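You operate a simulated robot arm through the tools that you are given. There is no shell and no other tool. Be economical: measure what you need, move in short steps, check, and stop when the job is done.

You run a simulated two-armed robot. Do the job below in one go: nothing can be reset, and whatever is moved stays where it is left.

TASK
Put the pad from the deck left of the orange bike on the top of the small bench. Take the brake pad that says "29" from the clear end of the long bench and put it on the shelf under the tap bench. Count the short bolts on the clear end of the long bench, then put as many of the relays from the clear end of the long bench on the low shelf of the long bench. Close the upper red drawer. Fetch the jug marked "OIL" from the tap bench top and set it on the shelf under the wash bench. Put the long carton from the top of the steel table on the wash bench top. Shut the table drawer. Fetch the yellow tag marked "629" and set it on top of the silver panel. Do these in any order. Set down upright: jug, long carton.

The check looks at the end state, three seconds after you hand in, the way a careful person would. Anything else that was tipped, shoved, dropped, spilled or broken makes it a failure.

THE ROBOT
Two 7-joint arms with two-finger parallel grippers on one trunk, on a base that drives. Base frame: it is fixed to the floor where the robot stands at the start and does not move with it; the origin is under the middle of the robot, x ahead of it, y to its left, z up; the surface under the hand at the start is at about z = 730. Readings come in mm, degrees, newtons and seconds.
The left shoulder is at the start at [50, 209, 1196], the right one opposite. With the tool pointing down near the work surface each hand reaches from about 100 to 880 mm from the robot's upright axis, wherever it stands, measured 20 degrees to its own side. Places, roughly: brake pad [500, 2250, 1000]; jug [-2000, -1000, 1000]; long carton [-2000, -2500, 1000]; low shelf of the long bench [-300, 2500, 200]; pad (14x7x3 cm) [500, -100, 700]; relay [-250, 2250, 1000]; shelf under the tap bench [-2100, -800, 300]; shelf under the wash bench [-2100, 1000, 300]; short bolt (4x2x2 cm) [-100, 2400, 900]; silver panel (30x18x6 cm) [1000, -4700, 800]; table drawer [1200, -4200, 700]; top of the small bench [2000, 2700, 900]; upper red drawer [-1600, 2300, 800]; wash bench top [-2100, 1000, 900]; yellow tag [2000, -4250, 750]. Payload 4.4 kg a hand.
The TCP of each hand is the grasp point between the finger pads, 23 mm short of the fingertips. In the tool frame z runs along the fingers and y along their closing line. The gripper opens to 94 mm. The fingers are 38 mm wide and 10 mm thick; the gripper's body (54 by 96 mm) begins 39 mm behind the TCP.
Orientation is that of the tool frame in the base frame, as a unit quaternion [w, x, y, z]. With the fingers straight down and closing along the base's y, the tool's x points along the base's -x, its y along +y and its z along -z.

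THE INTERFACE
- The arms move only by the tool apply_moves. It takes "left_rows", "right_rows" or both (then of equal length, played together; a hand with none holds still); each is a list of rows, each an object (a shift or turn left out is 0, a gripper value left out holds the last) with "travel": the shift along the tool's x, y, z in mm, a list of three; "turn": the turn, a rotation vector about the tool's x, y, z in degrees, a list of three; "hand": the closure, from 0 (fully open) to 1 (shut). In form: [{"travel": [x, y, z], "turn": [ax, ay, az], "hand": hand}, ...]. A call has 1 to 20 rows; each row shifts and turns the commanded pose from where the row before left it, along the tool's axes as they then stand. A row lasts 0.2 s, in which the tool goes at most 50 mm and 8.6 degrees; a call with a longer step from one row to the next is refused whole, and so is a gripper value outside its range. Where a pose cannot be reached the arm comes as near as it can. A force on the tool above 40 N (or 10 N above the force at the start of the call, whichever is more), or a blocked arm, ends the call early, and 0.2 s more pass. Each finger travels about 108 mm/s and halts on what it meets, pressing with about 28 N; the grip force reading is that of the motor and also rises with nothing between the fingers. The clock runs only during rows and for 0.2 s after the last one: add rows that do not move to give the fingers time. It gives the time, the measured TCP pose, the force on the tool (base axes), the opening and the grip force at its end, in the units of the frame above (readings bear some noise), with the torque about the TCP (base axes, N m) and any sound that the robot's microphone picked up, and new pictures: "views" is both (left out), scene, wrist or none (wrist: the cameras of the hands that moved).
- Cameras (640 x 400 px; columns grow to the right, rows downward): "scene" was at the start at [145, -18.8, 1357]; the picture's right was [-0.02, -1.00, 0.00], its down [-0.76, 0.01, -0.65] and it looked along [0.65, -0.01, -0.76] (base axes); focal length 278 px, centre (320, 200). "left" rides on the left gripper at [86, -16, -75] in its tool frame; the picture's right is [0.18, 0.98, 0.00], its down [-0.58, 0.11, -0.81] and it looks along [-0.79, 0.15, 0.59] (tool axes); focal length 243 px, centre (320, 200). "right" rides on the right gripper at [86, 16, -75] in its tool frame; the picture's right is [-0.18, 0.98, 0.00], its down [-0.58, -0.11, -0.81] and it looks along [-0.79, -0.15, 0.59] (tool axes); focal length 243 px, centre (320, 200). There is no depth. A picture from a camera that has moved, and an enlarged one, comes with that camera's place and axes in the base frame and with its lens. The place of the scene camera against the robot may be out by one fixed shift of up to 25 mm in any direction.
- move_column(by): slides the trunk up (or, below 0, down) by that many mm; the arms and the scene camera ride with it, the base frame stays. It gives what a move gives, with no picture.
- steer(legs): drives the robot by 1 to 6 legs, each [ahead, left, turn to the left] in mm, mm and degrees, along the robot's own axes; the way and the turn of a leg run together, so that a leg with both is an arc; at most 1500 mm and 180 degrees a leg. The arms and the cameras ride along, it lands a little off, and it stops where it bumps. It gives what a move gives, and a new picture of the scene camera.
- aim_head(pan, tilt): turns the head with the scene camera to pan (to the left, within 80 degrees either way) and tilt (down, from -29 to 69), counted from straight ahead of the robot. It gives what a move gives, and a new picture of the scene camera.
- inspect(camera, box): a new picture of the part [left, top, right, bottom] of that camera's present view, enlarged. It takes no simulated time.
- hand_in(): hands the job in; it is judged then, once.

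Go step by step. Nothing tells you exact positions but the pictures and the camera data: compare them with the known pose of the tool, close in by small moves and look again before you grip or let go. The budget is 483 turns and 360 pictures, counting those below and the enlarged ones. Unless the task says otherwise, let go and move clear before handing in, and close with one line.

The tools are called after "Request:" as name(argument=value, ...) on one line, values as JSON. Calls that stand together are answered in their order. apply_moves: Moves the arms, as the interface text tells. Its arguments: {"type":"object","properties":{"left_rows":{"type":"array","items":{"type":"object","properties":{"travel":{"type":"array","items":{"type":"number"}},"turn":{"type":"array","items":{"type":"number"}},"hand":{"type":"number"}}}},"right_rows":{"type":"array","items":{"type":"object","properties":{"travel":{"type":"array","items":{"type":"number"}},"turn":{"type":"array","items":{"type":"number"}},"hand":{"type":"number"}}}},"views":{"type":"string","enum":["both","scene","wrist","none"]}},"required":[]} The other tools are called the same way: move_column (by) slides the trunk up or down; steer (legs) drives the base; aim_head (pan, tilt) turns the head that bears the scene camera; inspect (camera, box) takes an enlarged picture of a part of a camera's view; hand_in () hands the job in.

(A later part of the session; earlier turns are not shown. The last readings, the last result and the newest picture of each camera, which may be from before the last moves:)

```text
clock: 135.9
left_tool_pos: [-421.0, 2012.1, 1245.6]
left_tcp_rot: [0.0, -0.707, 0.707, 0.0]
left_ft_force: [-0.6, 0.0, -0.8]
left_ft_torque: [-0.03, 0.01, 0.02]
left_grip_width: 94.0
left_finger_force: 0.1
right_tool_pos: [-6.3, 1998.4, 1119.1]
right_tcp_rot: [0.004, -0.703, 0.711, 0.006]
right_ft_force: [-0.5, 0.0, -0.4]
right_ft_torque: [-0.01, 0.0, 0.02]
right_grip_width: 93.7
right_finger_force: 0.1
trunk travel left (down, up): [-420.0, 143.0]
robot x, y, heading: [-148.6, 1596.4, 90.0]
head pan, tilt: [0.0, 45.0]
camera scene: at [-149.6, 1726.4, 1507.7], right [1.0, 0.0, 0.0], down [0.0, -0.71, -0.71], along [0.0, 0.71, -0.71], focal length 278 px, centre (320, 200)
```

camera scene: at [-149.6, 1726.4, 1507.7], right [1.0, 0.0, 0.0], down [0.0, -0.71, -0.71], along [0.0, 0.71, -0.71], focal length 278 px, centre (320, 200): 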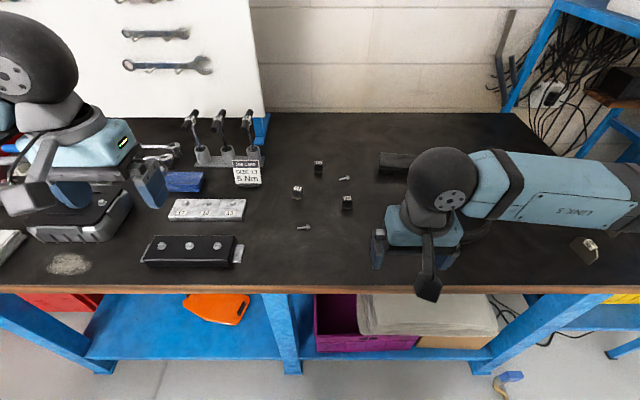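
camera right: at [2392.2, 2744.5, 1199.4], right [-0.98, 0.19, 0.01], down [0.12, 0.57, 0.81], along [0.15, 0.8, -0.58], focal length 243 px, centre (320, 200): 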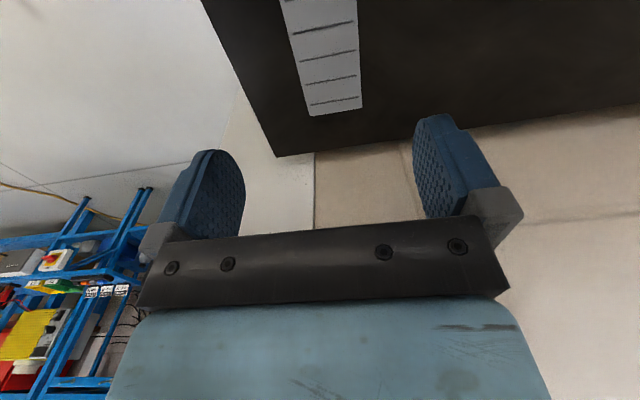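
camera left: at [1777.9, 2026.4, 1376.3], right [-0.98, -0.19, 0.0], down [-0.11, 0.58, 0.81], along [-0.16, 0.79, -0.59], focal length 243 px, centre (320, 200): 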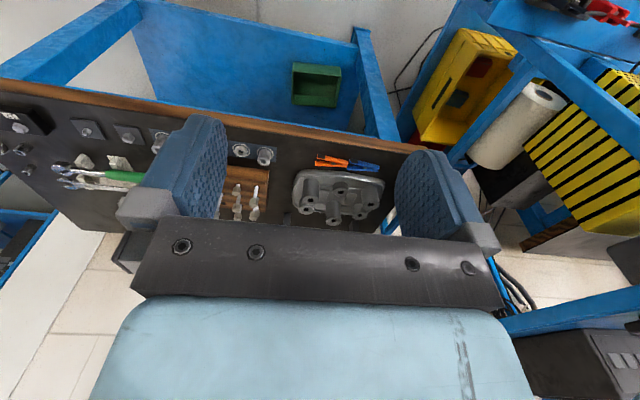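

Request:
inspect(camera="scene", box=[260, 140, 380, 240])

Request:
inspect(camera="right", box=[0, 0, 640, 400])

```text
4.00 times, centred on (320, 190) of scene
camera zoom: at [-149.6, 1726.4, 1507.7], right [1.0, 0.0, 0.0], down [0.0, -0.71, -0.71], along [0.0, 0.71, -0.71], focal length 1112 px, centre (320, 240)
```

zoom: 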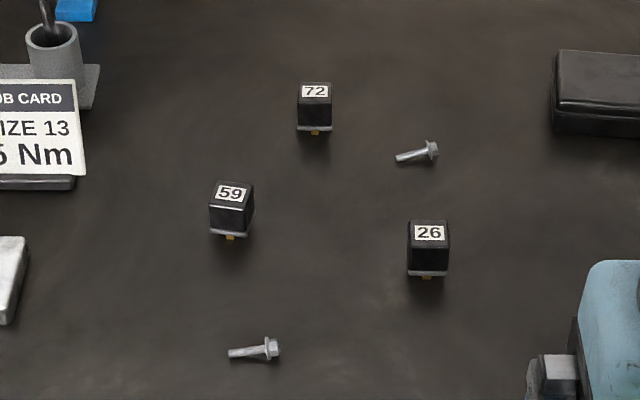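

```text
1.00 times, centred on (320, 200) of right (not enlarged: the box is as wide or as high as the picture)
camera zoom: at [-22.8, 1909.8, 1192.8], right [-0.98, 0.2, 0.01], down [0.12, 0.57, 0.81], along [0.16, 0.8, -0.58], focal length 243 px, centre (320, 200)
```

zoom: 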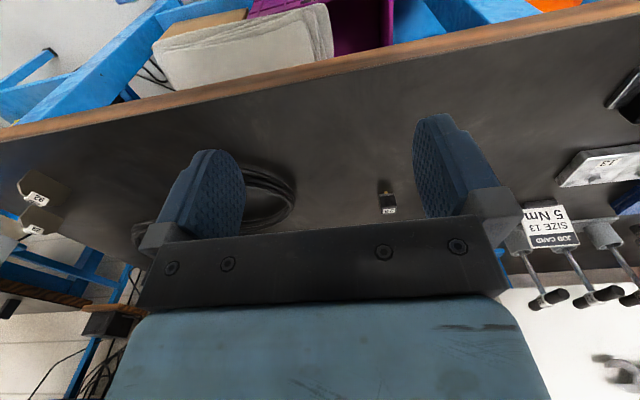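

Positions: relay 26 at about [-76, 2296] and relay 59 at about [-220, 2335]. I'll pitch the left hand 30° forward, for the shelf later, and bring it near relay 59.

Request:
apply_moves(left_rows=[{"turn": [0, -7.5, 0]}, {"turn": [0, -7.5, 0]}, {"turn": [0, -7.5, 0]}, {"turn": [0, -7.5, 0]}, {"travel": [-17, -22.3, 33.6]}, {"travel": [-17, -22.3, 33.6]}, {"travel": [-17, -22.3, 33.6]}, {"travel": [-17, -22.3, 33.6]}, {"travel": [-17, -22.3, 33.6]}, {"travel": [-17, -22.3, 33.6]}, {"travel": [-17, -22.3, 33.6]}, {"travel": [-17, -22.3, 33.6]}, {"travel": [-17, -22.3, 33.6]}], views="both")

```text
clock: 138.7
left_tool_pos: [-221.1, 2298.2, 1057.3]
left_tcp_rot: [0.182, -0.683, 0.683, 0.184]
left_ft_force: [-0.7, 0.7, 0.6]
left_ft_torque: [-0.01, 0.01, -0.02]
left_grip_width: 94.1
left_finger_force: 0.0
right_tool_pos: [-6.0, 1996.8, 1117.2]
right_tcp_rot: [0.003, -0.703, 0.712, 0.007]
right_ft_force: [-0.1, 0.2, -0.5]
right_ft_torque: [-0.01, 0.02, 0.01]
right_grip_width: 93.9
right_finger_force: 0.0
trunk travel left (down, up): [-420.0, 143.0]
robot x, y, heading: [-149.0, 1594.9, 89.9]
head pan, tilt: [0.0, 45.0]
camera scene: at [-148.2, 1726.9, 1507.6], right [1.0, 0.0, 0.0], down [0.0, -0.71, -0.71], along [0.0, 0.71, -0.71], focal length 278 px, centre (320, 200)
camera left: at [-204.3, 2186.8, 1080.5], right [-0.98, -0.16, -0.09], down [-0.11, 0.1, 0.99], along [-0.15, 0.98, -0.12], focal length 243 px, centre (320, 200)
```

scene: 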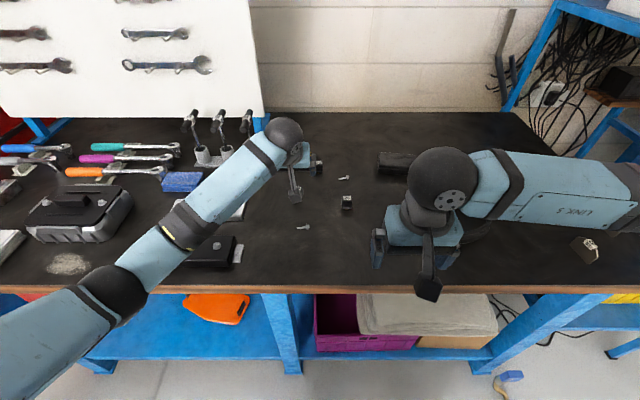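
left: 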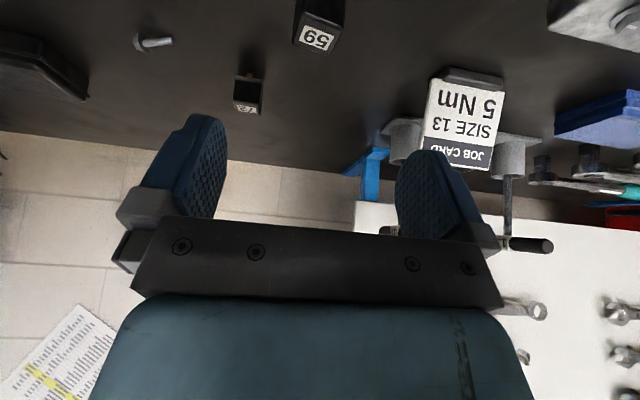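

The wrist view agrees: relay 59 is at about [-217, 2339]. I'll descend with z held at about 950, so the camera bracket clears the short bolt behind, and grip.

Request:
apply_moves(left_rows=[{"travel": [6, -1, 27]}, {"travel": [6, -1, 27]}, {"travel": [6, -1, 27]}, {"travel": [5, -1, 27]}, {}, {"hand": 0.5}, {"hand": 1}, {"hand": 1}, {"hand": 1}], views="both")

```text
clock: 140.7
left_tool_pos: [-215.7, 2330.9, 953.2]
left_tcp_rot: [0.182, -0.683, 0.683, 0.183]
left_ft_force: [0.0, 0.1, 0.6]
left_ft_torque: [-0.02, 0.02, 0.02]
left_grip_width: 27.1
left_finger_force: 27.3
right_tool_pos: [-5.9, 1997.3, 1118.4]
right_tcp_rot: [0.003, -0.703, 0.711, 0.006]
right_ft_force: [0.4, 0.2, -1.0]
right_ft_torque: [-0.02, 0.01, 0.0]
right_grip_width: 94.0
right_finger_force: 0.2
trunk travel left (down, up): [-420.0, 143.0]
robot x, y, heading: [-148.5, 1596.4, 90.0]
head pan, tilt: [0.0, 45.0]
camera scene: at [-149.5, 1726.0, 1507.7], right [1.0, 0.0, 0.0], down [0.0, -0.71, -0.71], along [0.0, 0.71, -0.71], focal length 278 px, centre (320, 200)
camera left: at [-199.9, 2218.6, 975.6], right [-0.98, -0.16, -0.09], down [-0.11, 0.1, 0.99], along [-0.15, 0.98, -0.12], focal length 243 px, centre (320, 200)
```

scene: 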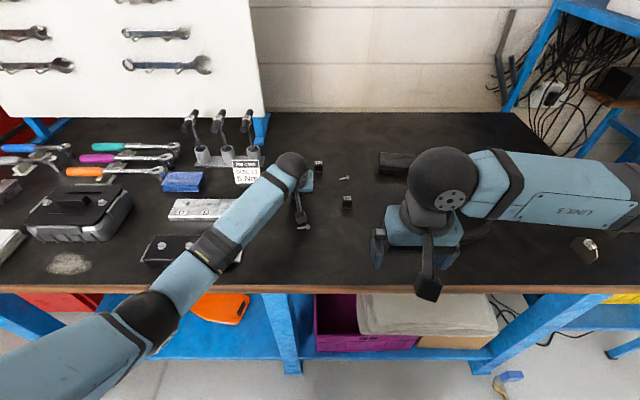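
left: 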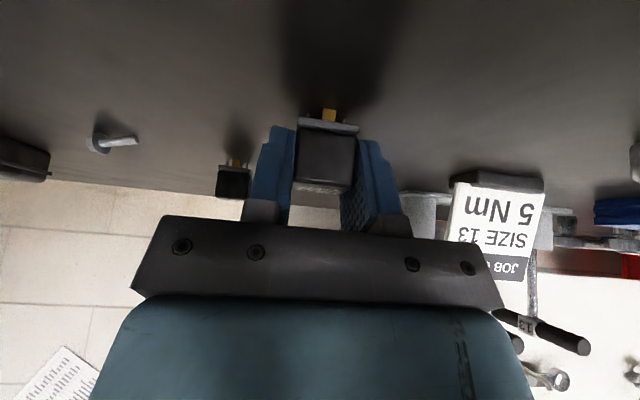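

Relay 59 is gripped. I'll lift it and move the left hand aside, and at the same time pitch the right hand 30° as well.

Request:
apply_moves(left_rows=[{"travel": [-10, 0, -17.3]}, {"travel": [-20, 0, -35]}, {"travel": [-20, 0, -35]}, {"travel": [-20, 0, -35]}, {"travel": [28, 30, -16]}, {"travel": [28, 30, -16]}, {"travel": [28, 30, -16]}, {"travel": [28, 30, -17]}], right_rows=[{"turn": [0, -7.5, 0]}, {"turn": [0, -7.5, 0]}, {"turn": [0, -7.5, 0]}, {"turn": [0, -7.5, 0]}, {}, {}, {}, {}], views="wrist")

```text
clock: 142.5
left_tool_pos: [-338.2, 2199.7, 1100.3]
left_tcp_rot: [0.183, -0.683, 0.683, 0.182]
left_ft_force: [-0.5, 0.7, 0.5]
left_ft_torque: [-0.01, 0.0, 0.01]
left_grip_width: 27.0
left_finger_force: 27.3
right_tool_pos: [-7.2, 1996.1, 1119.3]
right_tcp_rot: [0.188, -0.677, 0.687, 0.188]
right_ft_force: [0.6, -0.4, 0.5]
right_ft_torque: [-0.04, -0.01, 0.02]
right_grip_width: 93.9
right_finger_force: 0.1
trunk travel left (down, up): [-420.0, 143.0]
robot x, y, heading: [-149.3, 1592.4, 90.1]
head pan, tilt: [0.0, 45.0]
camera right: at [-24.6, 1883.6, 1140.0], right [-0.98, 0.17, 0.1], down [0.11, 0.08, 0.99], along [0.16, 0.98, -0.1], focal length 243 px, centre (320, 200)
camera left: at [-322.4, 2087.3, 1123.1], right [-0.98, -0.16, -0.09], down [-0.11, 0.1, 0.99], along [-0.15, 0.98, -0.12], focal length 243 px, centre (320, 200)
```

right: 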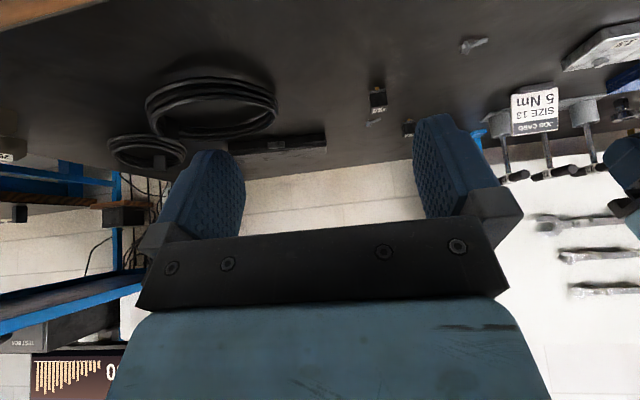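
left: 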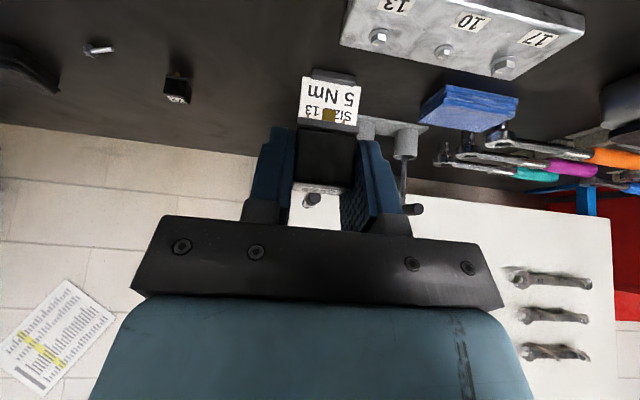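

Request:
apply_moves(right_rows=[{"travel": [-31, 10.8, 31]}, {"travel": [-31, 10.8, 31]}, {"travel": [-31, 10.8, 31]}, {"travel": [-31, 10.8, 31]}, {"travel": [-31, 10.8, 31]}, {"travel": [-31, 10.8, 31]}], views="both")

```text
clock: 143.9
left_tool_pos: [-337.9, 2202.2, 1099.5]
left_tcp_rot: [-0.183, 0.683, -0.683, -0.184]
left_ft_force: [-0.6, 0.2, -0.5]
left_ft_torque: [0.02, 0.03, 0.0]
left_grip_width: 27.2
left_finger_force: 28.4
right_tool_pos: [-66.7, 2253.6, 1051.6]
right_tcp_rot: [0.187, -0.677, 0.686, 0.187]
right_ft_force: [0.4, 0.8, 0.6]
right_ft_torque: [0.0, 0.0, 0.0]
right_grip_width: 94.1
right_finger_force: 0.0
trunk travel left (down, up): [-420.0, 143.0]
robot x, y, heading: [-148.8, 1596.3, 89.9]
head pan, tilt: [0.0, 45.0]
camera scene: at [-150.5, 1727.3, 1507.5], right [1.0, 0.0, 0.0], down [0.0, -0.71, -0.71], along [0.0, 0.71, -0.71], focal length 278 px, centre (320, 200)
camera right: at [-84.8, 2141.0, 1072.3], right [-0.98, 0.17, 0.1], down [0.11, 0.09, 0.99], along [0.16, 0.98, -0.1], focal length 243 px, centre (320, 200)
```

scene: 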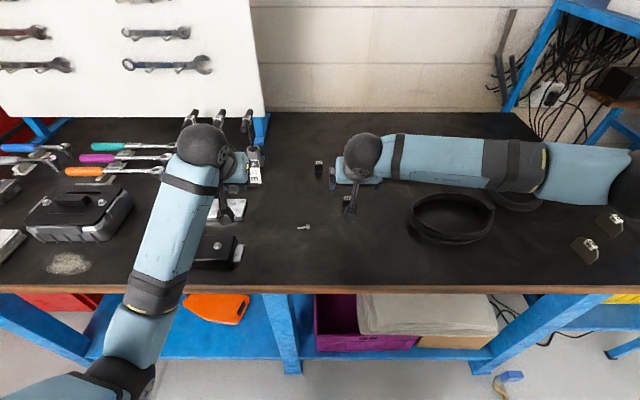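
right: 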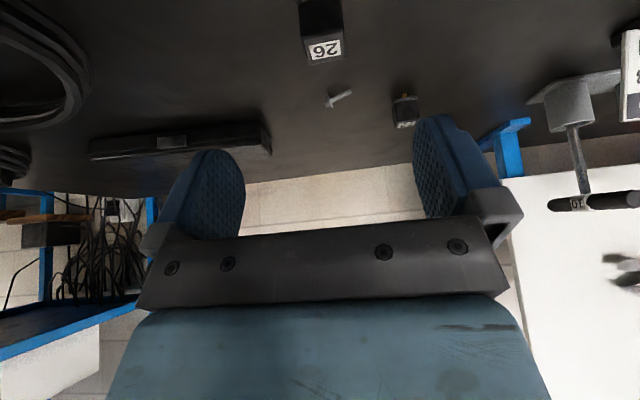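

Request:
apply_moves(right_rows=[{"travel": [3.5, 1.2, 27]}, {"travel": [3.5, 1.2, 27]}, {"travel": [3.5, 1.3, 27]}, {"travel": [3.5, 1.3, 27]}, {}, {"hand": 0.5}, {"hand": 1}, {"hand": 1}, {"hand": 1}], views="wrist")

```text
clock: 145.9
left_tool_pos: [-336.3, 2200.0, 1100.7]
left_tcp_rot: [0.183, -0.683, 0.683, 0.183]
left_ft_force: [-0.1, 0.3, -0.4]
left_ft_torque: [0.0, -0.01, -0.03]
left_grip_width: 26.9
left_finger_force: 27.4
right_tool_pos: [-71.1, 2297.3, 953.2]
right_tcp_rot: [0.188, -0.677, 0.687, 0.188]
right_ft_force: [-0.3, -0.5, -0.1]
right_ft_torque: [0.01, -0.02, -0.02]
right_grip_width: 27.0
right_finger_force: 28.1
trunk travel left (down, up): [-420.0, 143.0]
robot x, y, heading: [-152.4, 1597.9, 90.1]
head pan, tilt: [0.0, 45.0]
camera right: at [-88.3, 2184.2, 974.4], right [-0.98, 0.17, 0.1], down [0.11, 0.09, 0.99], along [0.16, 0.98, -0.1], focal length 243 px, centre (320, 200)
```

right: 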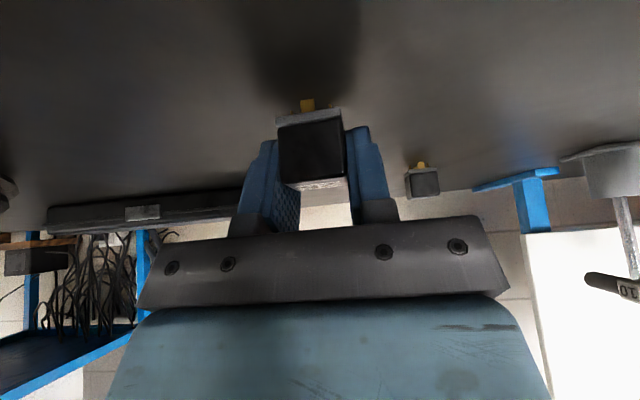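

Both relays are held. I'll lift the right hand, raise the trunk and look from above to see whether any bolt is hidden behind the case or rings.

Request:
apply_moves(right_rows=[{"travel": [-10, 0, -17.3]}, {"travel": [-20, 0, -35]}, {"travel": [-20, 0, -35]}, {"travel": [-20, 0, -35]}, {"travel": [30, 0, -17]}, {"travel": [30, 0, -17]}, {"travel": [30, 0, -17]}, {"travel": [30, 0, -17]}, {"travel": [30, -10, -17]}, {"travel": [30, -10, -17]}], views="none")

Request:
move_column(by=140)

Request:
aim_head(pan=-25, tilt=45)

```text
clock: 148.1
left_tool_pos: [-337.8, 2199.4, 1100.9]
left_tcp_rot: [0.182, -0.683, 0.683, 0.184]
left_ft_force: [-0.2, -0.6, 0.2]
left_ft_torque: [0.01, -0.01, -0.01]
left_grip_width: 27.0
left_finger_force: 28.2
right_tool_pos: [-54.8, 2086.8, 1092.2]
right_tcp_rot: [0.187, -0.677, 0.686, 0.188]
right_ft_force: [0.1, -0.2, -0.4]
right_ft_torque: [0.02, 0.02, 0.01]
right_grip_width: 27.1
right_finger_force: 27.9
trunk travel left (down, up): [-420.0, 143.0]
robot x, y, heading: [-150.2, 1598.3, 89.9]
head pan, tilt: [0.0, 45.0]
```

```text
clock: 149.8
left_tool_pos: [-337.0, 2199.7, 1240.2]
left_tcp_rot: [-0.183, 0.683, -0.683, -0.183]
left_ft_force: [-0.1, -0.1, 0.1]
left_ft_torque: [-0.01, -0.01, 0.0]
left_grip_width: 27.1
left_finger_force: 27.8
right_tool_pos: [-55.3, 2087.7, 1230.9]
right_tcp_rot: [0.187, -0.677, 0.687, 0.188]
right_ft_force: [1.2, 0.0, -0.5]
right_ft_torque: [0.0, 0.01, 0.02]
right_grip_width: 27.0
right_finger_force: 28.3
trunk travel left (down, up): [-560.0, 3.0]
robot x, y, heading: [-148.1, 1594.6, 89.9]
head pan, tilt: [0.0, 45.0]
```

```text
clock: 150.7
left_tool_pos: [-335.8, 2199.7, 1240.2]
left_tcp_rot: [0.183, -0.683, 0.683, 0.182]
left_ft_force: [0.5, -0.2, -0.2]
left_ft_torque: [0.01, -0.01, 0.01]
left_grip_width: 26.9
left_finger_force: 27.5
right_tool_pos: [-56.1, 2086.9, 1231.8]
right_tcp_rot: [0.188, -0.677, 0.686, 0.188]
right_ft_force: [0.3, -0.3, -0.2]
right_ft_torque: [-0.01, 0.01, 0.0]
right_grip_width: 27.3
right_finger_force: 28.3
trunk travel left (down, up): [-560.0, 3.0]
robot x, y, heading: [-150.0, 1593.8, 89.9]
head pan, tilt: [-25.0, 45.0]
camera scene: at [-115.3, 1718.4, 1647.7], right [0.91, -0.42, 0.0], down [-0.3, -0.64, -0.71], along [0.3, 0.64, -0.71], focal length 278 px, centre (320, 200)
```

scene: 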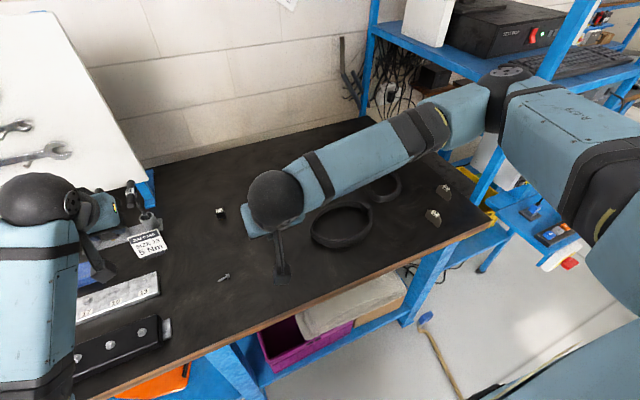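

The right arm hides the case from here, so I'll check that later. Backing away from the bench and lowering the trunk for the low shelf.

Request:
steer(legs=[[-480, 0, 0], [0, 400, 0]])

Request:
move_column(by=-420)

Request:
aim_head(pan=0, tilt=35)

```text
clock: 157.1
left_tool_pos: [-735.8, 1720.5, 1239.2]
left_tcp_rot: [-0.182, 0.685, -0.681, -0.184]
left_ft_force: [0.3, 0.0, -0.6]
left_ft_torque: [-0.01, -0.02, -0.01]
left_grip_width: 27.3
left_finger_force: 28.3
right_tool_pos: [-452.8, 1608.8, 1231.3]
right_tcp_rot: [0.187, -0.679, 0.684, 0.188]
right_ft_force: [1.1, -0.8, 0.2]
right_ft_torque: [0.0, 0.01, 0.04]
right_grip_width: 27.1
right_finger_force: 28.2
trunk travel left (down, up): [-560.0, 3.0]
robot x, y, heading: [-547.7, 1118.7, 90.2]
head pan, tilt: [-25.0, 45.0]
camera scene: at [-512.0, 1240.3, 1647.7], right [0.91, -0.42, 0.0], down [-0.3, -0.64, -0.71], along [0.3, 0.64, -0.71], focal length 278 px, centre (320, 200)
```

scene: 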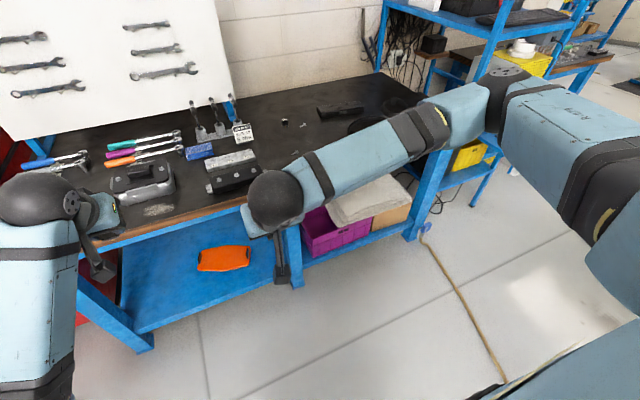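

```text
refused: -420 is not a number from -400 to 400
```

```text
clock: 158.0
left_tool_pos: [-736.5, 1722.5, 1238.9]
left_tcp_rot: [-0.182, 0.685, -0.681, -0.184]
left_ft_force: [-0.6, -0.4, 0.1]
left_ft_torque: [0.01, 0.03, 0.01]
left_grip_width: 27.1
left_finger_force: 28.2
right_tool_pos: [-453.6, 1609.0, 1231.6]
right_tcp_rot: [0.187, -0.678, 0.685, 0.188]
right_ft_force: [-0.5, -0.6, 0.0]
right_ft_torque: [-0.01, 0.02, 0.06]
right_grip_width: 27.1
right_finger_force: 28.5
trunk travel left (down, up): [-560.0, 3.0]
robot x, y, heading: [-544.7, 1116.4, 90.4]
head pan, tilt: [0.0, 35.0]
camera scene: at [-546.6, 1254.4, 1662.5], right [1.0, 0.0, 0.0], down [0.0, -0.57, -0.82], along [0.0, 0.82, -0.57], focal length 278 px, centre (320, 200)
```

scene: 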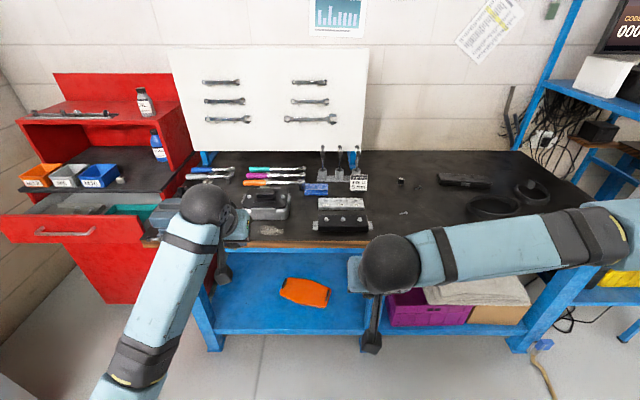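

The shelf is at z≈210, with the orange item in its middle. I'll put one relay left of it and one right of it, near the front. Lowering the trunk first.

Request:
move_column(by=-400)

Request:
move_column(by=-140)

Request:
apply_moves(left_rows=[{"travel": [20, 12, 34.6]}, {"travel": [20, 12, 34.6]}, {"travel": [20, 12, 34.6]}, {"travel": [20, 12, 34.6]}, {"travel": [20, 12, 34.6]}, {"travel": [20, 12, 34.6]}, {"travel": [20, 12, 34.6]}, {"travel": [20, 12, 34.6]}, {"travel": [20, 12, 34.6]}, {"travel": [5, 12, 8]}], right_rows=[{"travel": [20, 0, 34.6]}, {"travel": [20, 0, 34.6]}, {"travel": [20, 0, 34.6]}, {"travel": [20, 0, 34.6]}, {"travel": [20, 0, 34.6]}, {"travel": [20, 0, 34.6]}, {"travel": [20, 0, 34.6]}, {"travel": [20, 0, 34.6]}, {"travel": [20, 0, 34.6]}, {"travel": [2, 0, 4]}], views="scene")

```text
clock: 161.8
left_tool_pos: [-735.4, 1721.0, 840.1]
left_tcp_rot: [-0.182, 0.685, -0.682, -0.183]
left_ft_force: [-0.3, -0.6, -1.2]
left_ft_torque: [-0.02, 0.01, -0.05]
left_grip_width: 27.2
left_finger_force: 27.8
right_tool_pos: [-453.7, 1610.1, 830.8]
right_tcp_rot: [0.187, -0.678, 0.685, 0.189]
right_ft_force: [0.6, -0.2, 0.2]
right_ft_torque: [0.02, -0.01, -0.04]
right_grip_width: 27.0
right_finger_force: 28.1
trunk travel left (down, up): [-160.0, 403.0]
robot x, y, heading: [-543.7, 1116.4, 90.2]
head pan, tilt: [0.0, 35.0]
```

```text
clock: 163.5
left_tool_pos: [-736.4, 1720.3, 700.3]
left_tcp_rot: [-0.183, 0.685, -0.681, -0.184]
left_ft_force: [0.2, -0.4, -0.8]
left_ft_torque: [0.01, -0.01, 0.02]
left_grip_width: 26.9
left_finger_force: 27.9
right_tool_pos: [-453.3, 1610.5, 692.0]
right_tcp_rot: [0.186, -0.679, 0.685, 0.189]
right_ft_force: [-0.3, -0.4, 0.2]
right_ft_torque: [0.03, -0.01, 0.03]
right_grip_width: 27.0
right_finger_force: 28.6
trunk travel left (down, up): [-20.0, 543.0]
robot x, y, heading: [-545.0, 1112.0, 90.5]
head pan, tilt: [0.0, 35.0]
```

```text
clock: 165.7
left_tool_pos: [-862.8, 1721.4, 329.1]
left_tcp_rot: [-0.181, 0.685, -0.682, -0.184]
left_ft_force: [1.0, 0.1, -0.8]
left_ft_torque: [0.05, -0.01, 0.01]
left_grip_width: 27.3
left_finger_force: 28.0
right_tool_pos: [-454.0, 1614.5, 327.5]
right_tcp_rot: [0.187, -0.68, 0.685, 0.185]
right_ft_force: [-0.7, 0.8, -0.9]
right_ft_torque: [0.03, 0.03, 0.03]
right_grip_width: 27.3
right_finger_force: 28.5
trunk travel left (down, up): [-20.0, 543.0]
robot x, y, heading: [-545.0, 1117.1, 90.3]
head pan, tilt: [0.0, 35.0]
camera scene: at [-551.7, 1256.4, 1122.1], right [1.0, 0.01, 0.01], down [0.01, -0.58, -0.82], along [0.0, 0.82, -0.58], focal length 278 px, centre (320, 200)
```

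scene: 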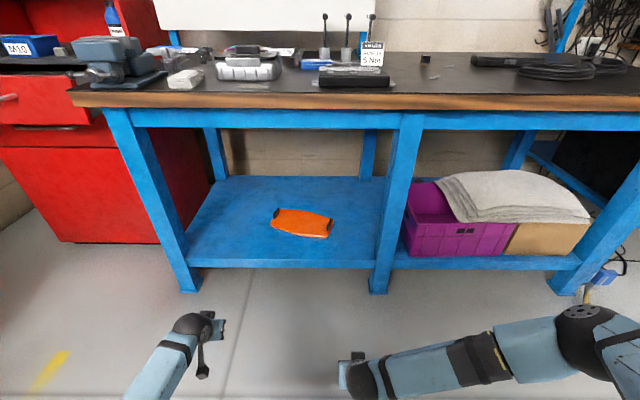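

The shelf is well in view. The right elbow swings forward, so instead of driving in deep I'll drive 240 mm and stretch the arms, starting with the left.

Request:
steer(legs=[[240, 0, 0]])

Request:
apply_moves(left_rows=[{"travel": [-30, 4, 17.3]}, {"travel": [-30, 4, 17.3]}, {"travel": [-30, 4, 17.3]}, {"travel": [-30, 4, 17.3]}, {"travel": [-30, 4, 17.3]}, {"travel": [-25, 0, 14.4]}], views="both")

```text
clock: 167.5
left_tool_pos: [-864.9, 1963.2, 330.4]
left_tcp_rot: [-0.18, 0.684, -0.682, -0.185]
left_ft_force: [-0.2, 0.3, -1.1]
left_ft_torque: [0.0, 0.01, 0.0]
left_grip_width: 27.2
left_finger_force: 27.7
right_tool_pos: [-455.7, 1857.2, 327.8]
right_tcp_rot: [0.188, -0.679, 0.685, 0.186]
right_ft_force: [0.0, 0.2, 0.2]
right_ft_torque: [0.03, -0.01, -0.04]
right_grip_width: 27.4
right_finger_force: 28.2
trunk travel left (down, up): [-20.0, 543.0]
robot x, y, heading: [-546.8, 1360.3, 90.3]
head pan, tilt: [0.0, 35.0]
camera scene: at [-551.4, 1498.2, 1122.4], right [1.0, 0.01, 0.0], down [0.01, -0.57, -0.82], along [0.0, 0.82, -0.57], focal length 278 px, centre (320, 200)
```

scene: 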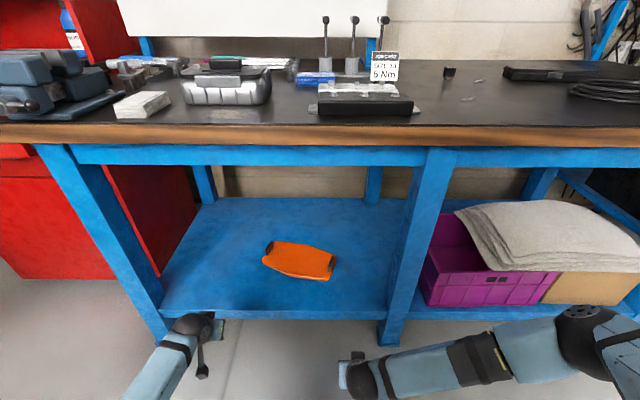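

```text
clock: 168.9
left_tool_pos: [-884.8, 2161.4, 338.1]
left_tcp_rot: [-0.179, 0.684, -0.682, -0.186]
left_ft_force: [-0.3, -0.3, -1.0]
left_ft_torque: [0.0, 0.03, 0.01]
left_grip_width: 27.0
left_finger_force: 28.3
left hand out of reach, approached as far as the arm can: row 6
right_tool_pos: [-457.0, 1857.5, 326.0]
right_tcp_rot: [0.187, -0.678, 0.685, 0.189]
right_ft_force: [-0.3, -0.4, -0.6]
right_ft_torque: [0.01, 0.02, 0.04]
right_grip_width: 27.0
right_finger_force: 27.5
trunk travel left (down, up): [-20.0, 543.0]
robot x, y, heading: [-547.0, 1361.5, 90.6]
head pan, tilt: [0.0, 35.0]
camera scene: at [-548.1, 1496.8, 1122.5], right [1.0, 0.01, 0.0], down [0.0, -0.57, -0.82], along [0.0, 0.82, -0.57], focal length 278 px, centre (320, 200)
camera left: at [-867.9, 2048.9, 359.6], right [-0.98, -0.17, -0.08], down [-0.1, 0.1, 0.99], along [-0.16, 0.98, -0.11], focal length 243 px, centre (320, 200)
```

scene: 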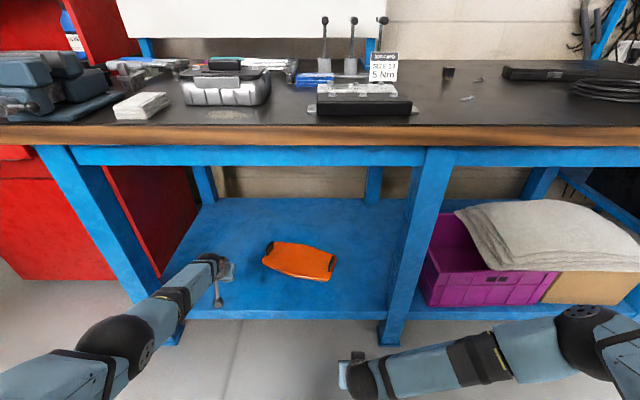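
left: 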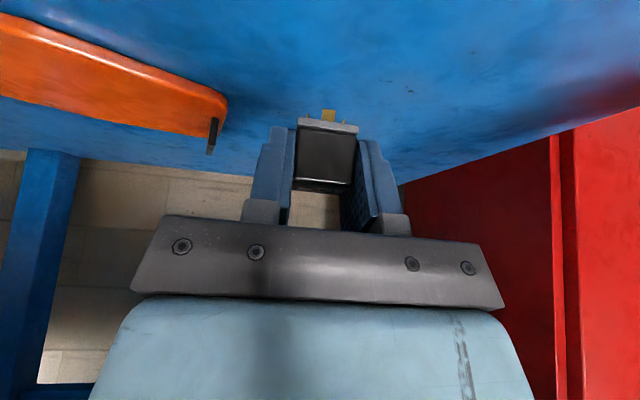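

Request:
steer(legs=[[60, 0, 0]])

Request:
apply_moves(left_rows=[{"travel": [20, 0, 26]}, {"travel": [18, 0, 26]}, {"travel": [10, 0, 17.3]}, {"travel": [5, 0, 8.6]}, {}], views="wrist")

```text
clock: 169.9
left_tool_pos: [-886.1, 2219.5, 337.6]
left_tcp_rot: [-0.178, 0.684, -0.682, -0.187]
left_ft_force: [0.1, -0.9, -0.2]
left_ft_torque: [0.0, -0.01, -0.01]
left_grip_width: 26.9
left_finger_force: 28.0
right_tool_pos: [-457.7, 1916.2, 326.7]
right_tcp_rot: [0.186, -0.679, 0.685, 0.188]
right_ft_force: [-0.5, -0.6, -1.0]
right_ft_torque: [-0.02, 0.06, 0.01]
right_grip_width: 27.3
right_finger_force: 28.0
trunk travel left (down, up): [-20.0, 543.0]
robot x, y, heading: [-547.7, 1413.3, 90.4]
head pan, tilt: [0.0, 35.0]
camera scene: at [-548.6, 1556.7, 1122.5], right [1.0, 0.01, 0.0], down [0.0, -0.57, -0.82], along [-0.01, 0.82, -0.57], focal length 278 px, centre (320, 200)
```

scene: 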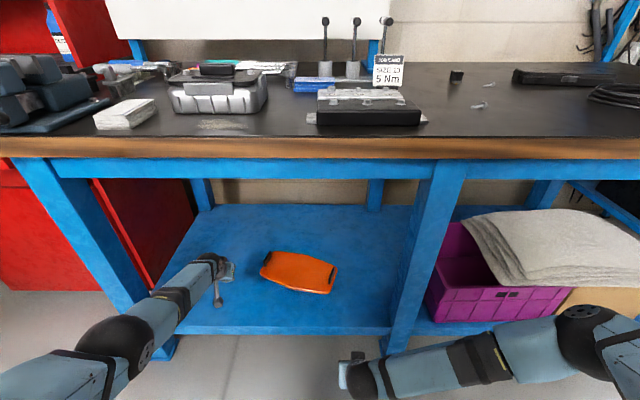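

```text
clock: 171.1
left_tool_pos: [-882.9, 2180.1, 280.4]
left_tcp_rot: [-0.178, 0.685, -0.681, -0.187]
left_ft_force: [0.2, 0.5, -0.6]
left_ft_torque: [0.0, -0.02, -0.02]
left_grip_width: 27.0
left_finger_force: 28.5
left hand out of reach, approached as far as the arm can: row 1, 2, 3, 4
right_tool_pos: [-456.9, 1916.5, 327.3]
right_tcp_rot: [0.187, -0.679, 0.685, 0.188]
right_ft_force: [0.1, 0.2, -0.3]
right_ft_torque: [0.0, -0.02, 0.0]
right_grip_width: 27.3
right_finger_force: 27.3
trunk travel left (down, up): [-20.0, 543.0]
robot x, y, heading: [-547.8, 1420.0, 90.3]
head pan, tilt: [0.0, 35.0]
camera left: at [-866.0, 2068.3, 302.6], right [-0.98, -0.17, -0.08], down [-0.1, 0.1, 0.99], along [-0.16, 0.98, -0.11], focal length 243 px, centre (320, 200)
```

left: 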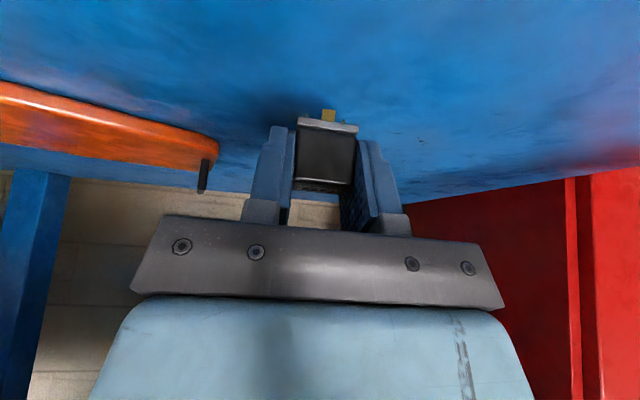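

Request:
apply_moves(left_rows=[{"travel": [26, 0, -15]}, {"travel": [20, 0, -11]}, {}], views="wrist")

```text
clock: 171.9
left_tool_pos: [-882.1, 2126.7, 278.4]
left_tcp_rot: [-0.178, 0.685, -0.681, -0.188]
left_ft_force: [-0.2, -0.4, -0.2]
left_ft_torque: [0.04, 0.01, 0.0]
left_grip_width: 27.1
left_finger_force: 28.0
right_tool_pos: [-456.9, 1916.1, 329.3]
right_tcp_rot: [0.186, -0.679, 0.685, 0.188]
right_ft_force: [0.9, 0.8, -0.8]
right_ft_torque: [0.01, 0.02, 0.02]
right_grip_width: 27.1
right_finger_force: 27.9
trunk travel left (down, up): [-20.0, 543.0]
robot x, y, heading: [-544.6, 1419.7, 90.6]
head pan, tilt: [0.0, 35.0]
camera left: at [-865.6, 2014.9, 300.8], right [-0.98, -0.17, -0.08], down [-0.1, 0.1, 0.99], along [-0.16, 0.98, -0.11], focal length 243 px, centre (320, 200)
```

left: 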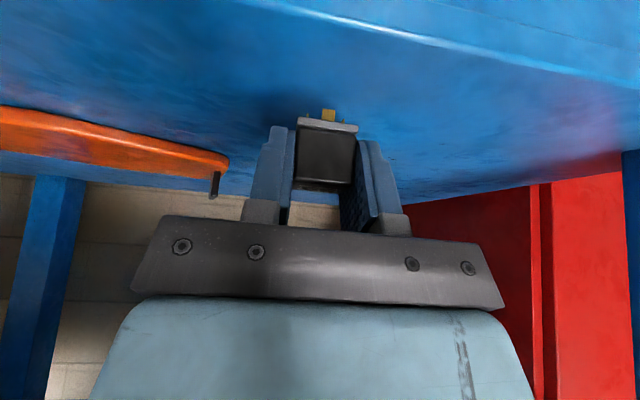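

Request:
apply_moves(left_rows=[{"travel": [-9, 0, 34]}, {"travel": [3, 0, 5]}, {"travel": [3, 0, 5]}, {"travel": [3, 0, 5]}, {}], views="wrist")

```text
clock: 173.1
left_tool_pos: [-880.7, 2155.5, 249.1]
left_tcp_rot: [-0.185, 0.683, -0.679, -0.196]
left_ft_force: [-0.9, 0.2, 17.8]
left_ft_torque: [-0.1, -0.2, 0.1]
left_grip_width: 27.1
left_finger_force: 27.7
left hand out of reach, approached as far as the arm can: row 3, 4
right_tool_pos: [-457.2, 1915.8, 329.3]
right_tcp_rot: [0.187, -0.679, 0.685, 0.19]
right_ft_force: [-0.1, -0.5, -1.0]
right_ft_torque: [0.01, 0.0, -0.02]
right_grip_width: 26.9
right_finger_force: 27.5
trunk travel left (down, up): [-20.0, 543.0]
robot x, y, heading: [-545.0, 1420.5, 90.3]
head pan, tilt: [0.0, 35.0]
stopped in row 5 (left hand): the force on the tool passed its limit at 40 N (the readings are from after the stop); the commanded pose is now the measured one
camera left: at [-864.5, 2042.7, 269.6], right [-0.98, -0.17, -0.08], down [-0.1, 0.08, 0.99], along [-0.16, 0.98, -0.09], focal length 243 px, centre (320, 200)
```

left: 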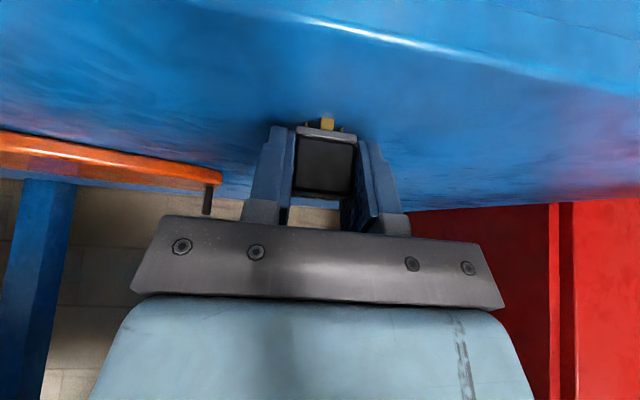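

Relay 59 is touching the shelf (z≈214). I'll open the fingers and back the left hand out.

Request:
apply_moves(left_rows=[{"hand": 0.6}, {"hand": 0.2}, {"hand": 0}, {"hand": 0}, {"travel": [0, 0, -25]}, {"travel": [0, 0, -40]}, {"travel": [20, 0, -20]}, {"travel": [30, 0, -20]}, {"travel": [30, 0, -20]}], views="both")

```text
clock: 173.8
left_tool_pos: [-892.1, 2152.4, 250.6]
left_tcp_rot: [-0.182, 0.684, -0.678, -0.198]
left_ft_force: [-12.6, -13.6, 24.0]
left_ft_torque: [-0.48, -0.69, -0.6]
left_grip_width: 88.4
left_finger_force: 0.1
right_tool_pos: [-459.5, 1915.7, 328.5]
right_tcp_rot: [0.186, -0.68, 0.683, 0.191]
right_ft_force: [0.5, -0.9, -1.0]
right_ft_torque: [-0.02, -0.01, 0.01]
right_grip_width: 26.9
right_finger_force: 28.3
trunk travel left (down, up): [-20.0, 543.0]
robot x, y, heading: [-545.0, 1416.8, 90.5]
head pan, tilt: [0.0, 35.0]
stopped in row 3 (left hand): the force on the tool passed its limit at 72 N (the readings are from after the stop); the commanded pose is now the measured one
camera scene: at [-549.0, 1554.3, 1123.0], right [1.0, 0.01, 0.0], down [0.0, -0.57, -0.82], along [-0.01, 0.82, -0.57], focal length 278 px, centre (320, 200)
camera left: at [-874.2, 2040.6, 270.3], right [-0.98, -0.17, -0.08], down [-0.09, 0.08, 0.99], along [-0.17, 0.98, -0.09], focal length 243 px, centre (320, 200)
```

scene: 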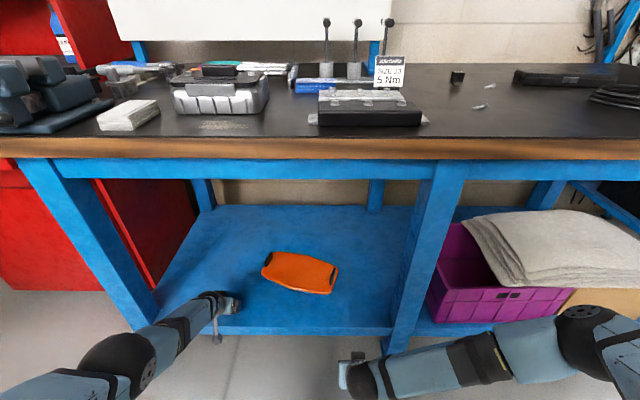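
left: 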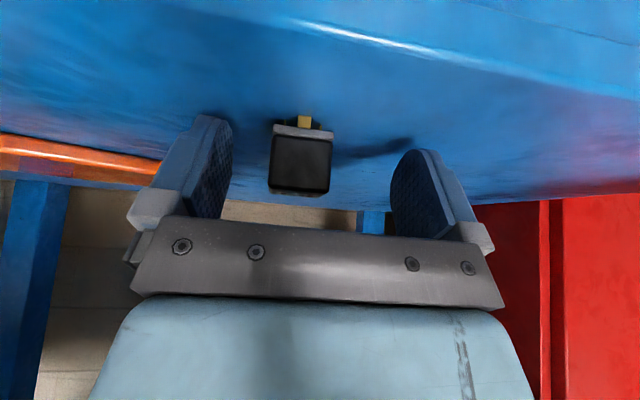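

The relay is released and standing. I'll back out gently, up and toward me.

Request:
apply_moves(left_rows=[{"travel": [-5, 0, -10], "hand": 0}, {"travel": [0, 0, -25], "hand": 0}, {"travel": [0, 0, -35], "hand": 0}, {"travel": [20, 0, -30], "hand": 0}, {"travel": [25, 0, -30], "hand": 0}], views="both")

```text
clock: 175.0
left_tool_pos: [-885.5, 2049.9, 336.5]
left_tcp_rot: [-0.182, 0.684, -0.679, -0.194]
left_ft_force: [-0.6, 0.5, 0.6]
left_ft_torque: [-0.01, -0.03, 0.0]
left_grip_width: 93.9
left_finger_force: 0.0
right_tool_pos: [-458.6, 1916.7, 327.9]
right_tcp_rot: [0.186, -0.679, 0.685, 0.188]
right_ft_force: [0.7, -0.4, -1.5]
right_ft_torque: [0.0, 0.02, -0.03]
right_grip_width: 27.2
right_finger_force: 28.0
trunk travel left (down, up): [-20.0, 543.0]
robot x, y, heading: [-545.6, 1417.8, 90.6]
head pan, tilt: [0.0, 35.0]
camera scene: at [-549.3, 1556.8, 1122.6], right [1.0, 0.01, 0.0], down [0.0, -0.57, -0.82], along [-0.01, 0.82, -0.57], focal length 278 px, centre (320, 200)
camera left: at [-867.7, 1938.3, 357.1], right [-0.98, -0.17, -0.08], down [-0.1, 0.08, 0.99], along [-0.16, 0.98, -0.1], focal length 243 px, centre (320, 200)
```

scene: 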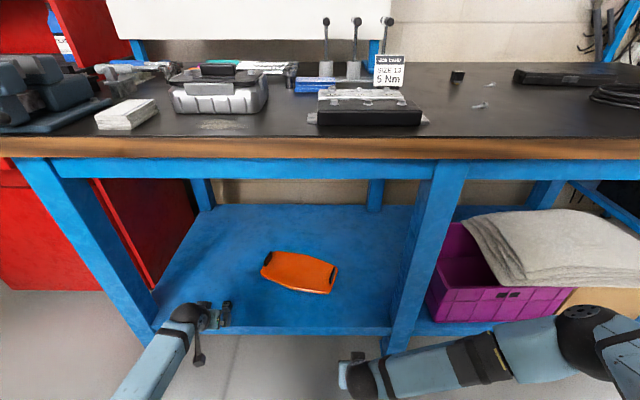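
left: 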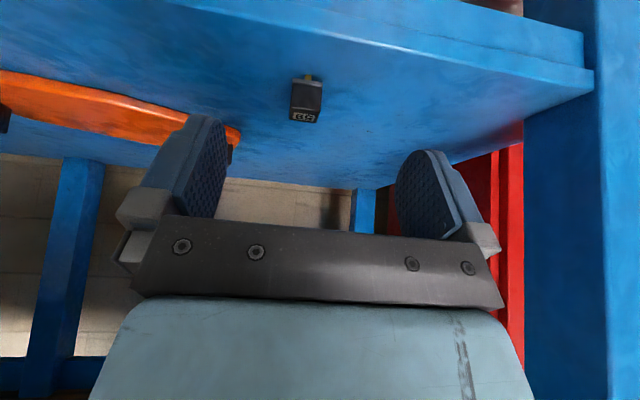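

Relay 59 stands on the shelf. Now I'll extend the right hand over the shelf, watching the forearm against the middle leg.

Request:
apply_moves(right_rows=[{"travel": [-30, 0, 17.3]}, {"travel": [-30, 0, 17.3]}, {"travel": [-30, 0, 17.3]}, {"travel": [-30, 0, 17.3]}], left_rows=[{"travel": [26, 0, -15]}, {"travel": [26, 0, -15]}, {"travel": [26, 0, -15]}, {}], views="scene")

```text
clock: 176.0
left_tool_pos: [-884.6, 1960.9, 336.4]
left_tcp_rot: [-0.182, 0.685, -0.678, -0.195]
left_ft_force: [0.0, 0.8, 0.7]
left_ft_torque: [0.03, -0.01, 0.0]
left_grip_width: 93.9
left_finger_force: 0.0
right_tool_pos: [-458.3, 2056.2, 328.8]
right_tcp_rot: [0.186, -0.68, 0.684, 0.188]
right_ft_force: [-1.2, -0.5, -1.1]
right_ft_torque: [0.0, 0.01, 0.01]
right_grip_width: 27.1
right_finger_force: 28.1
trunk travel left (down, up): [-20.0, 543.0]
robot x, y, heading: [-547.8, 1417.6, 90.4]
head pan, tilt: [0.0, 35.0]
camera scene: at [-549.4, 1557.0, 1122.6], right [1.0, 0.01, 0.0], down [0.0, -0.57, -0.82], along [-0.01, 0.82, -0.57], focal length 278 px, centre (320, 200)
```

scene: 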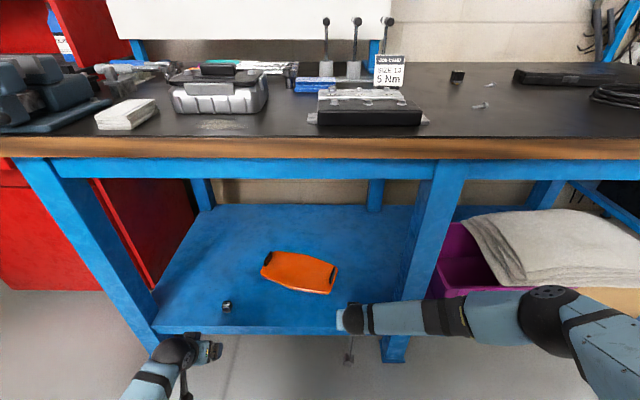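

The forearm would hit the middle leg here. I'll shift the base left so that the relay lands around x≈-740, between relay 59 and the orange item.

Request:
steer(legs=[[0, 280, 0]])

Request:
apply_moves(right_rows=[{"travel": [-30, 0, 17.3]}, {"travel": [-30, 0, 17.3]}, {"travel": [-5, 0, 25]}, {"travel": [10, 0, 26]}], views="both")

```text
clock: 179.0
left_tool_pos: [-1162.7, 1958.4, 335.2]
left_tcp_rot: [-0.182, 0.685, -0.678, -0.195]
left_ft_force: [0.2, 0.3, 0.5]
left_ft_torque: [0.01, 0.0, 0.03]
left_grip_width: 93.9
left_finger_force: 0.0
right_tool_pos: [-737.0, 2054.2, 328.7]
right_tcp_rot: [0.187, -0.68, 0.684, 0.189]
right_ft_force: [0.5, -0.2, -0.7]
right_ft_torque: [-0.03, 0.01, 0.01]
right_grip_width: 27.2
right_finger_force: 28.1
trunk travel left (down, up): [-20.0, 543.0]
robot x, y, heading: [-829.4, 1415.7, 90.3]
head pan, tilt: [0.0, 35.0]
camera scene: at [-827.4, 1554.3, 1122.6], right [1.0, 0.01, 0.0], down [0.01, -0.57, -0.82], along [-0.01, 0.82, -0.57], focal length 278 px, centre (320, 200)
```

scene: 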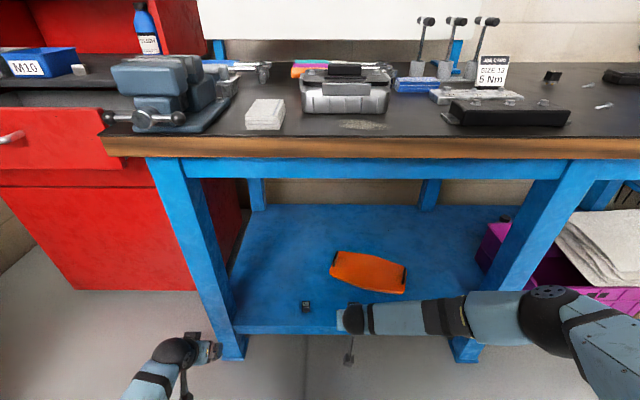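

```text
clock: 180.0
left_tool_pos: [-1162.2, 1957.6, 335.1]
left_tcp_rot: [-0.182, 0.685, -0.678, -0.194]
left_ft_force: [-0.4, 0.9, 0.5]
left_ft_torque: [-0.01, 0.03, 0.0]
left_grip_width: 94.2
left_finger_force: 0.1
right_tool_pos: [-735.3, 2143.8, 283.2]
right_tcp_rot: [0.188, -0.679, 0.684, 0.188]
right_ft_force: [0.4, 0.8, 0.7]
right_ft_torque: [-0.02, 0.0, 0.01]
right_grip_width: 27.1
right_finger_force: 28.2
trunk travel left (down, up): [-20.0, 543.0]
robot x, y, heading: [-825.5, 1415.2, 90.7]
head pan, tilt: [0.0, 35.0]
camera scene: at [-827.4, 1554.4, 1122.6], right [1.0, 0.01, 0.0], down [0.01, -0.57, -0.82], along [-0.01, 0.82, -0.57], focal length 278 px, centre (320, 200)
camera right: at [-751.6, 2031.3, 303.6], right [-0.98, 0.16, 0.1], down [0.11, 0.09, 0.99], along [0.15, 0.98, -0.1], focal length 243 px, centre (320, 200)
```

scene: 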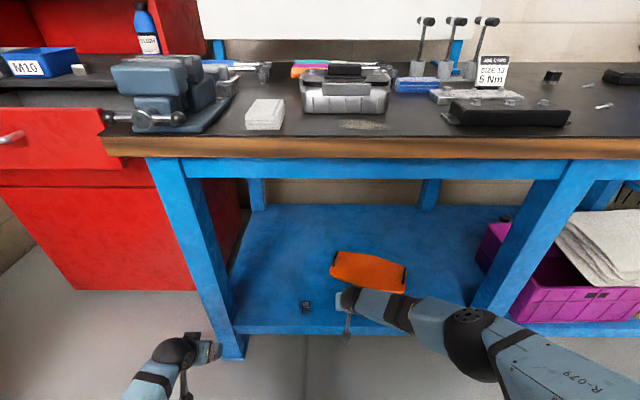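
right: 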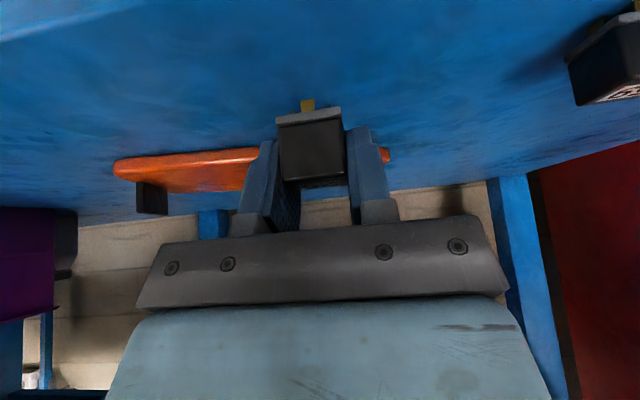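

Request:
apply_moves(right_rows=[{"travel": [8, 0, 13.9]}, {"travel": [5.5, 0, 9.5]}, {"travel": [2, 0, 3]}, {}, {"hand": 0.6}, {"hand": 0.2}, {"hand": 0}, {"hand": 0}, {"travel": [0, 0, -25]}, {"travel": [0, 0, -40]}, {"travel": [20, 0, -30]}, {"travel": [25, 0, -30]}], views="both")

```text
clock: 182.6
left_tool_pos: [-1162.4, 1958.2, 334.4]
left_tcp_rot: [-0.182, 0.684, -0.679, -0.195]
left_ft_force: [0.0, -0.2, -0.4]
left_ft_torque: [0.03, -0.02, 0.0]
left_grip_width: 94.5
left_finger_force: 0.0
right_tool_pos: [-735.4, 2042.0, 351.6]
right_tcp_rot: [0.187, -0.679, 0.684, 0.188]
right_ft_force: [0.2, 0.3, 0.0]
right_ft_torque: [0.0, 0.0, -0.03]
right_grip_width: 94.0
right_finger_force: 0.0
right hand out of reach, approached as far as the arm can: row 2, 3
trunk travel left (down, up): [-20.0, 543.0]
robot x, y, heading: [-827.6, 1413.4, 90.5]
head pan, tilt: [0.0, 35.0]
camera scene: at [-827.5, 1554.5, 1122.5], right [1.0, 0.01, 0.0], down [0.01, -0.57, -0.82], along [-0.01, 0.82, -0.57], focal length 278 px, centre (320, 200)
camera right: at [-751.6, 1929.0, 371.9], right [-0.98, 0.16, 0.1], down [0.11, 0.09, 0.99], along [0.15, 0.98, -0.1], focal length 243 px, centre (320, 200)
```

scene: 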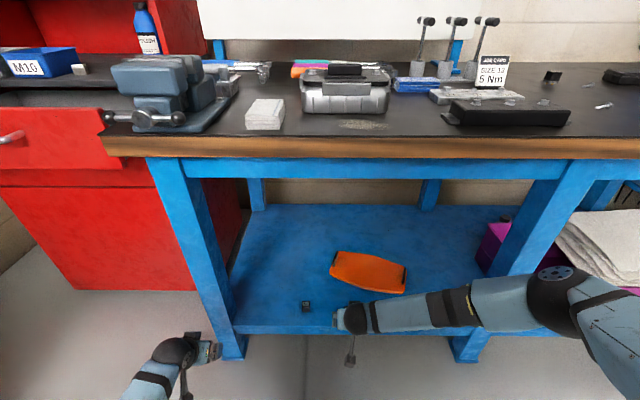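
right: 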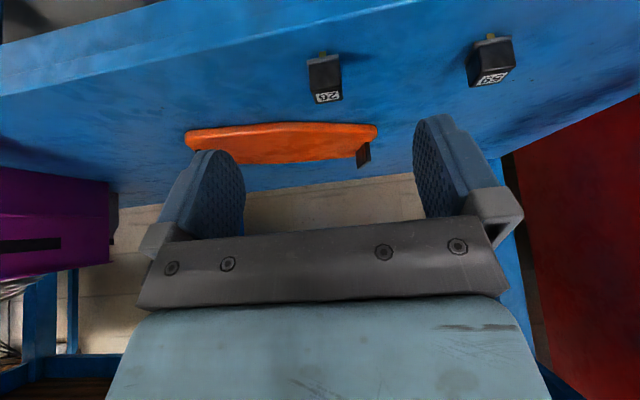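

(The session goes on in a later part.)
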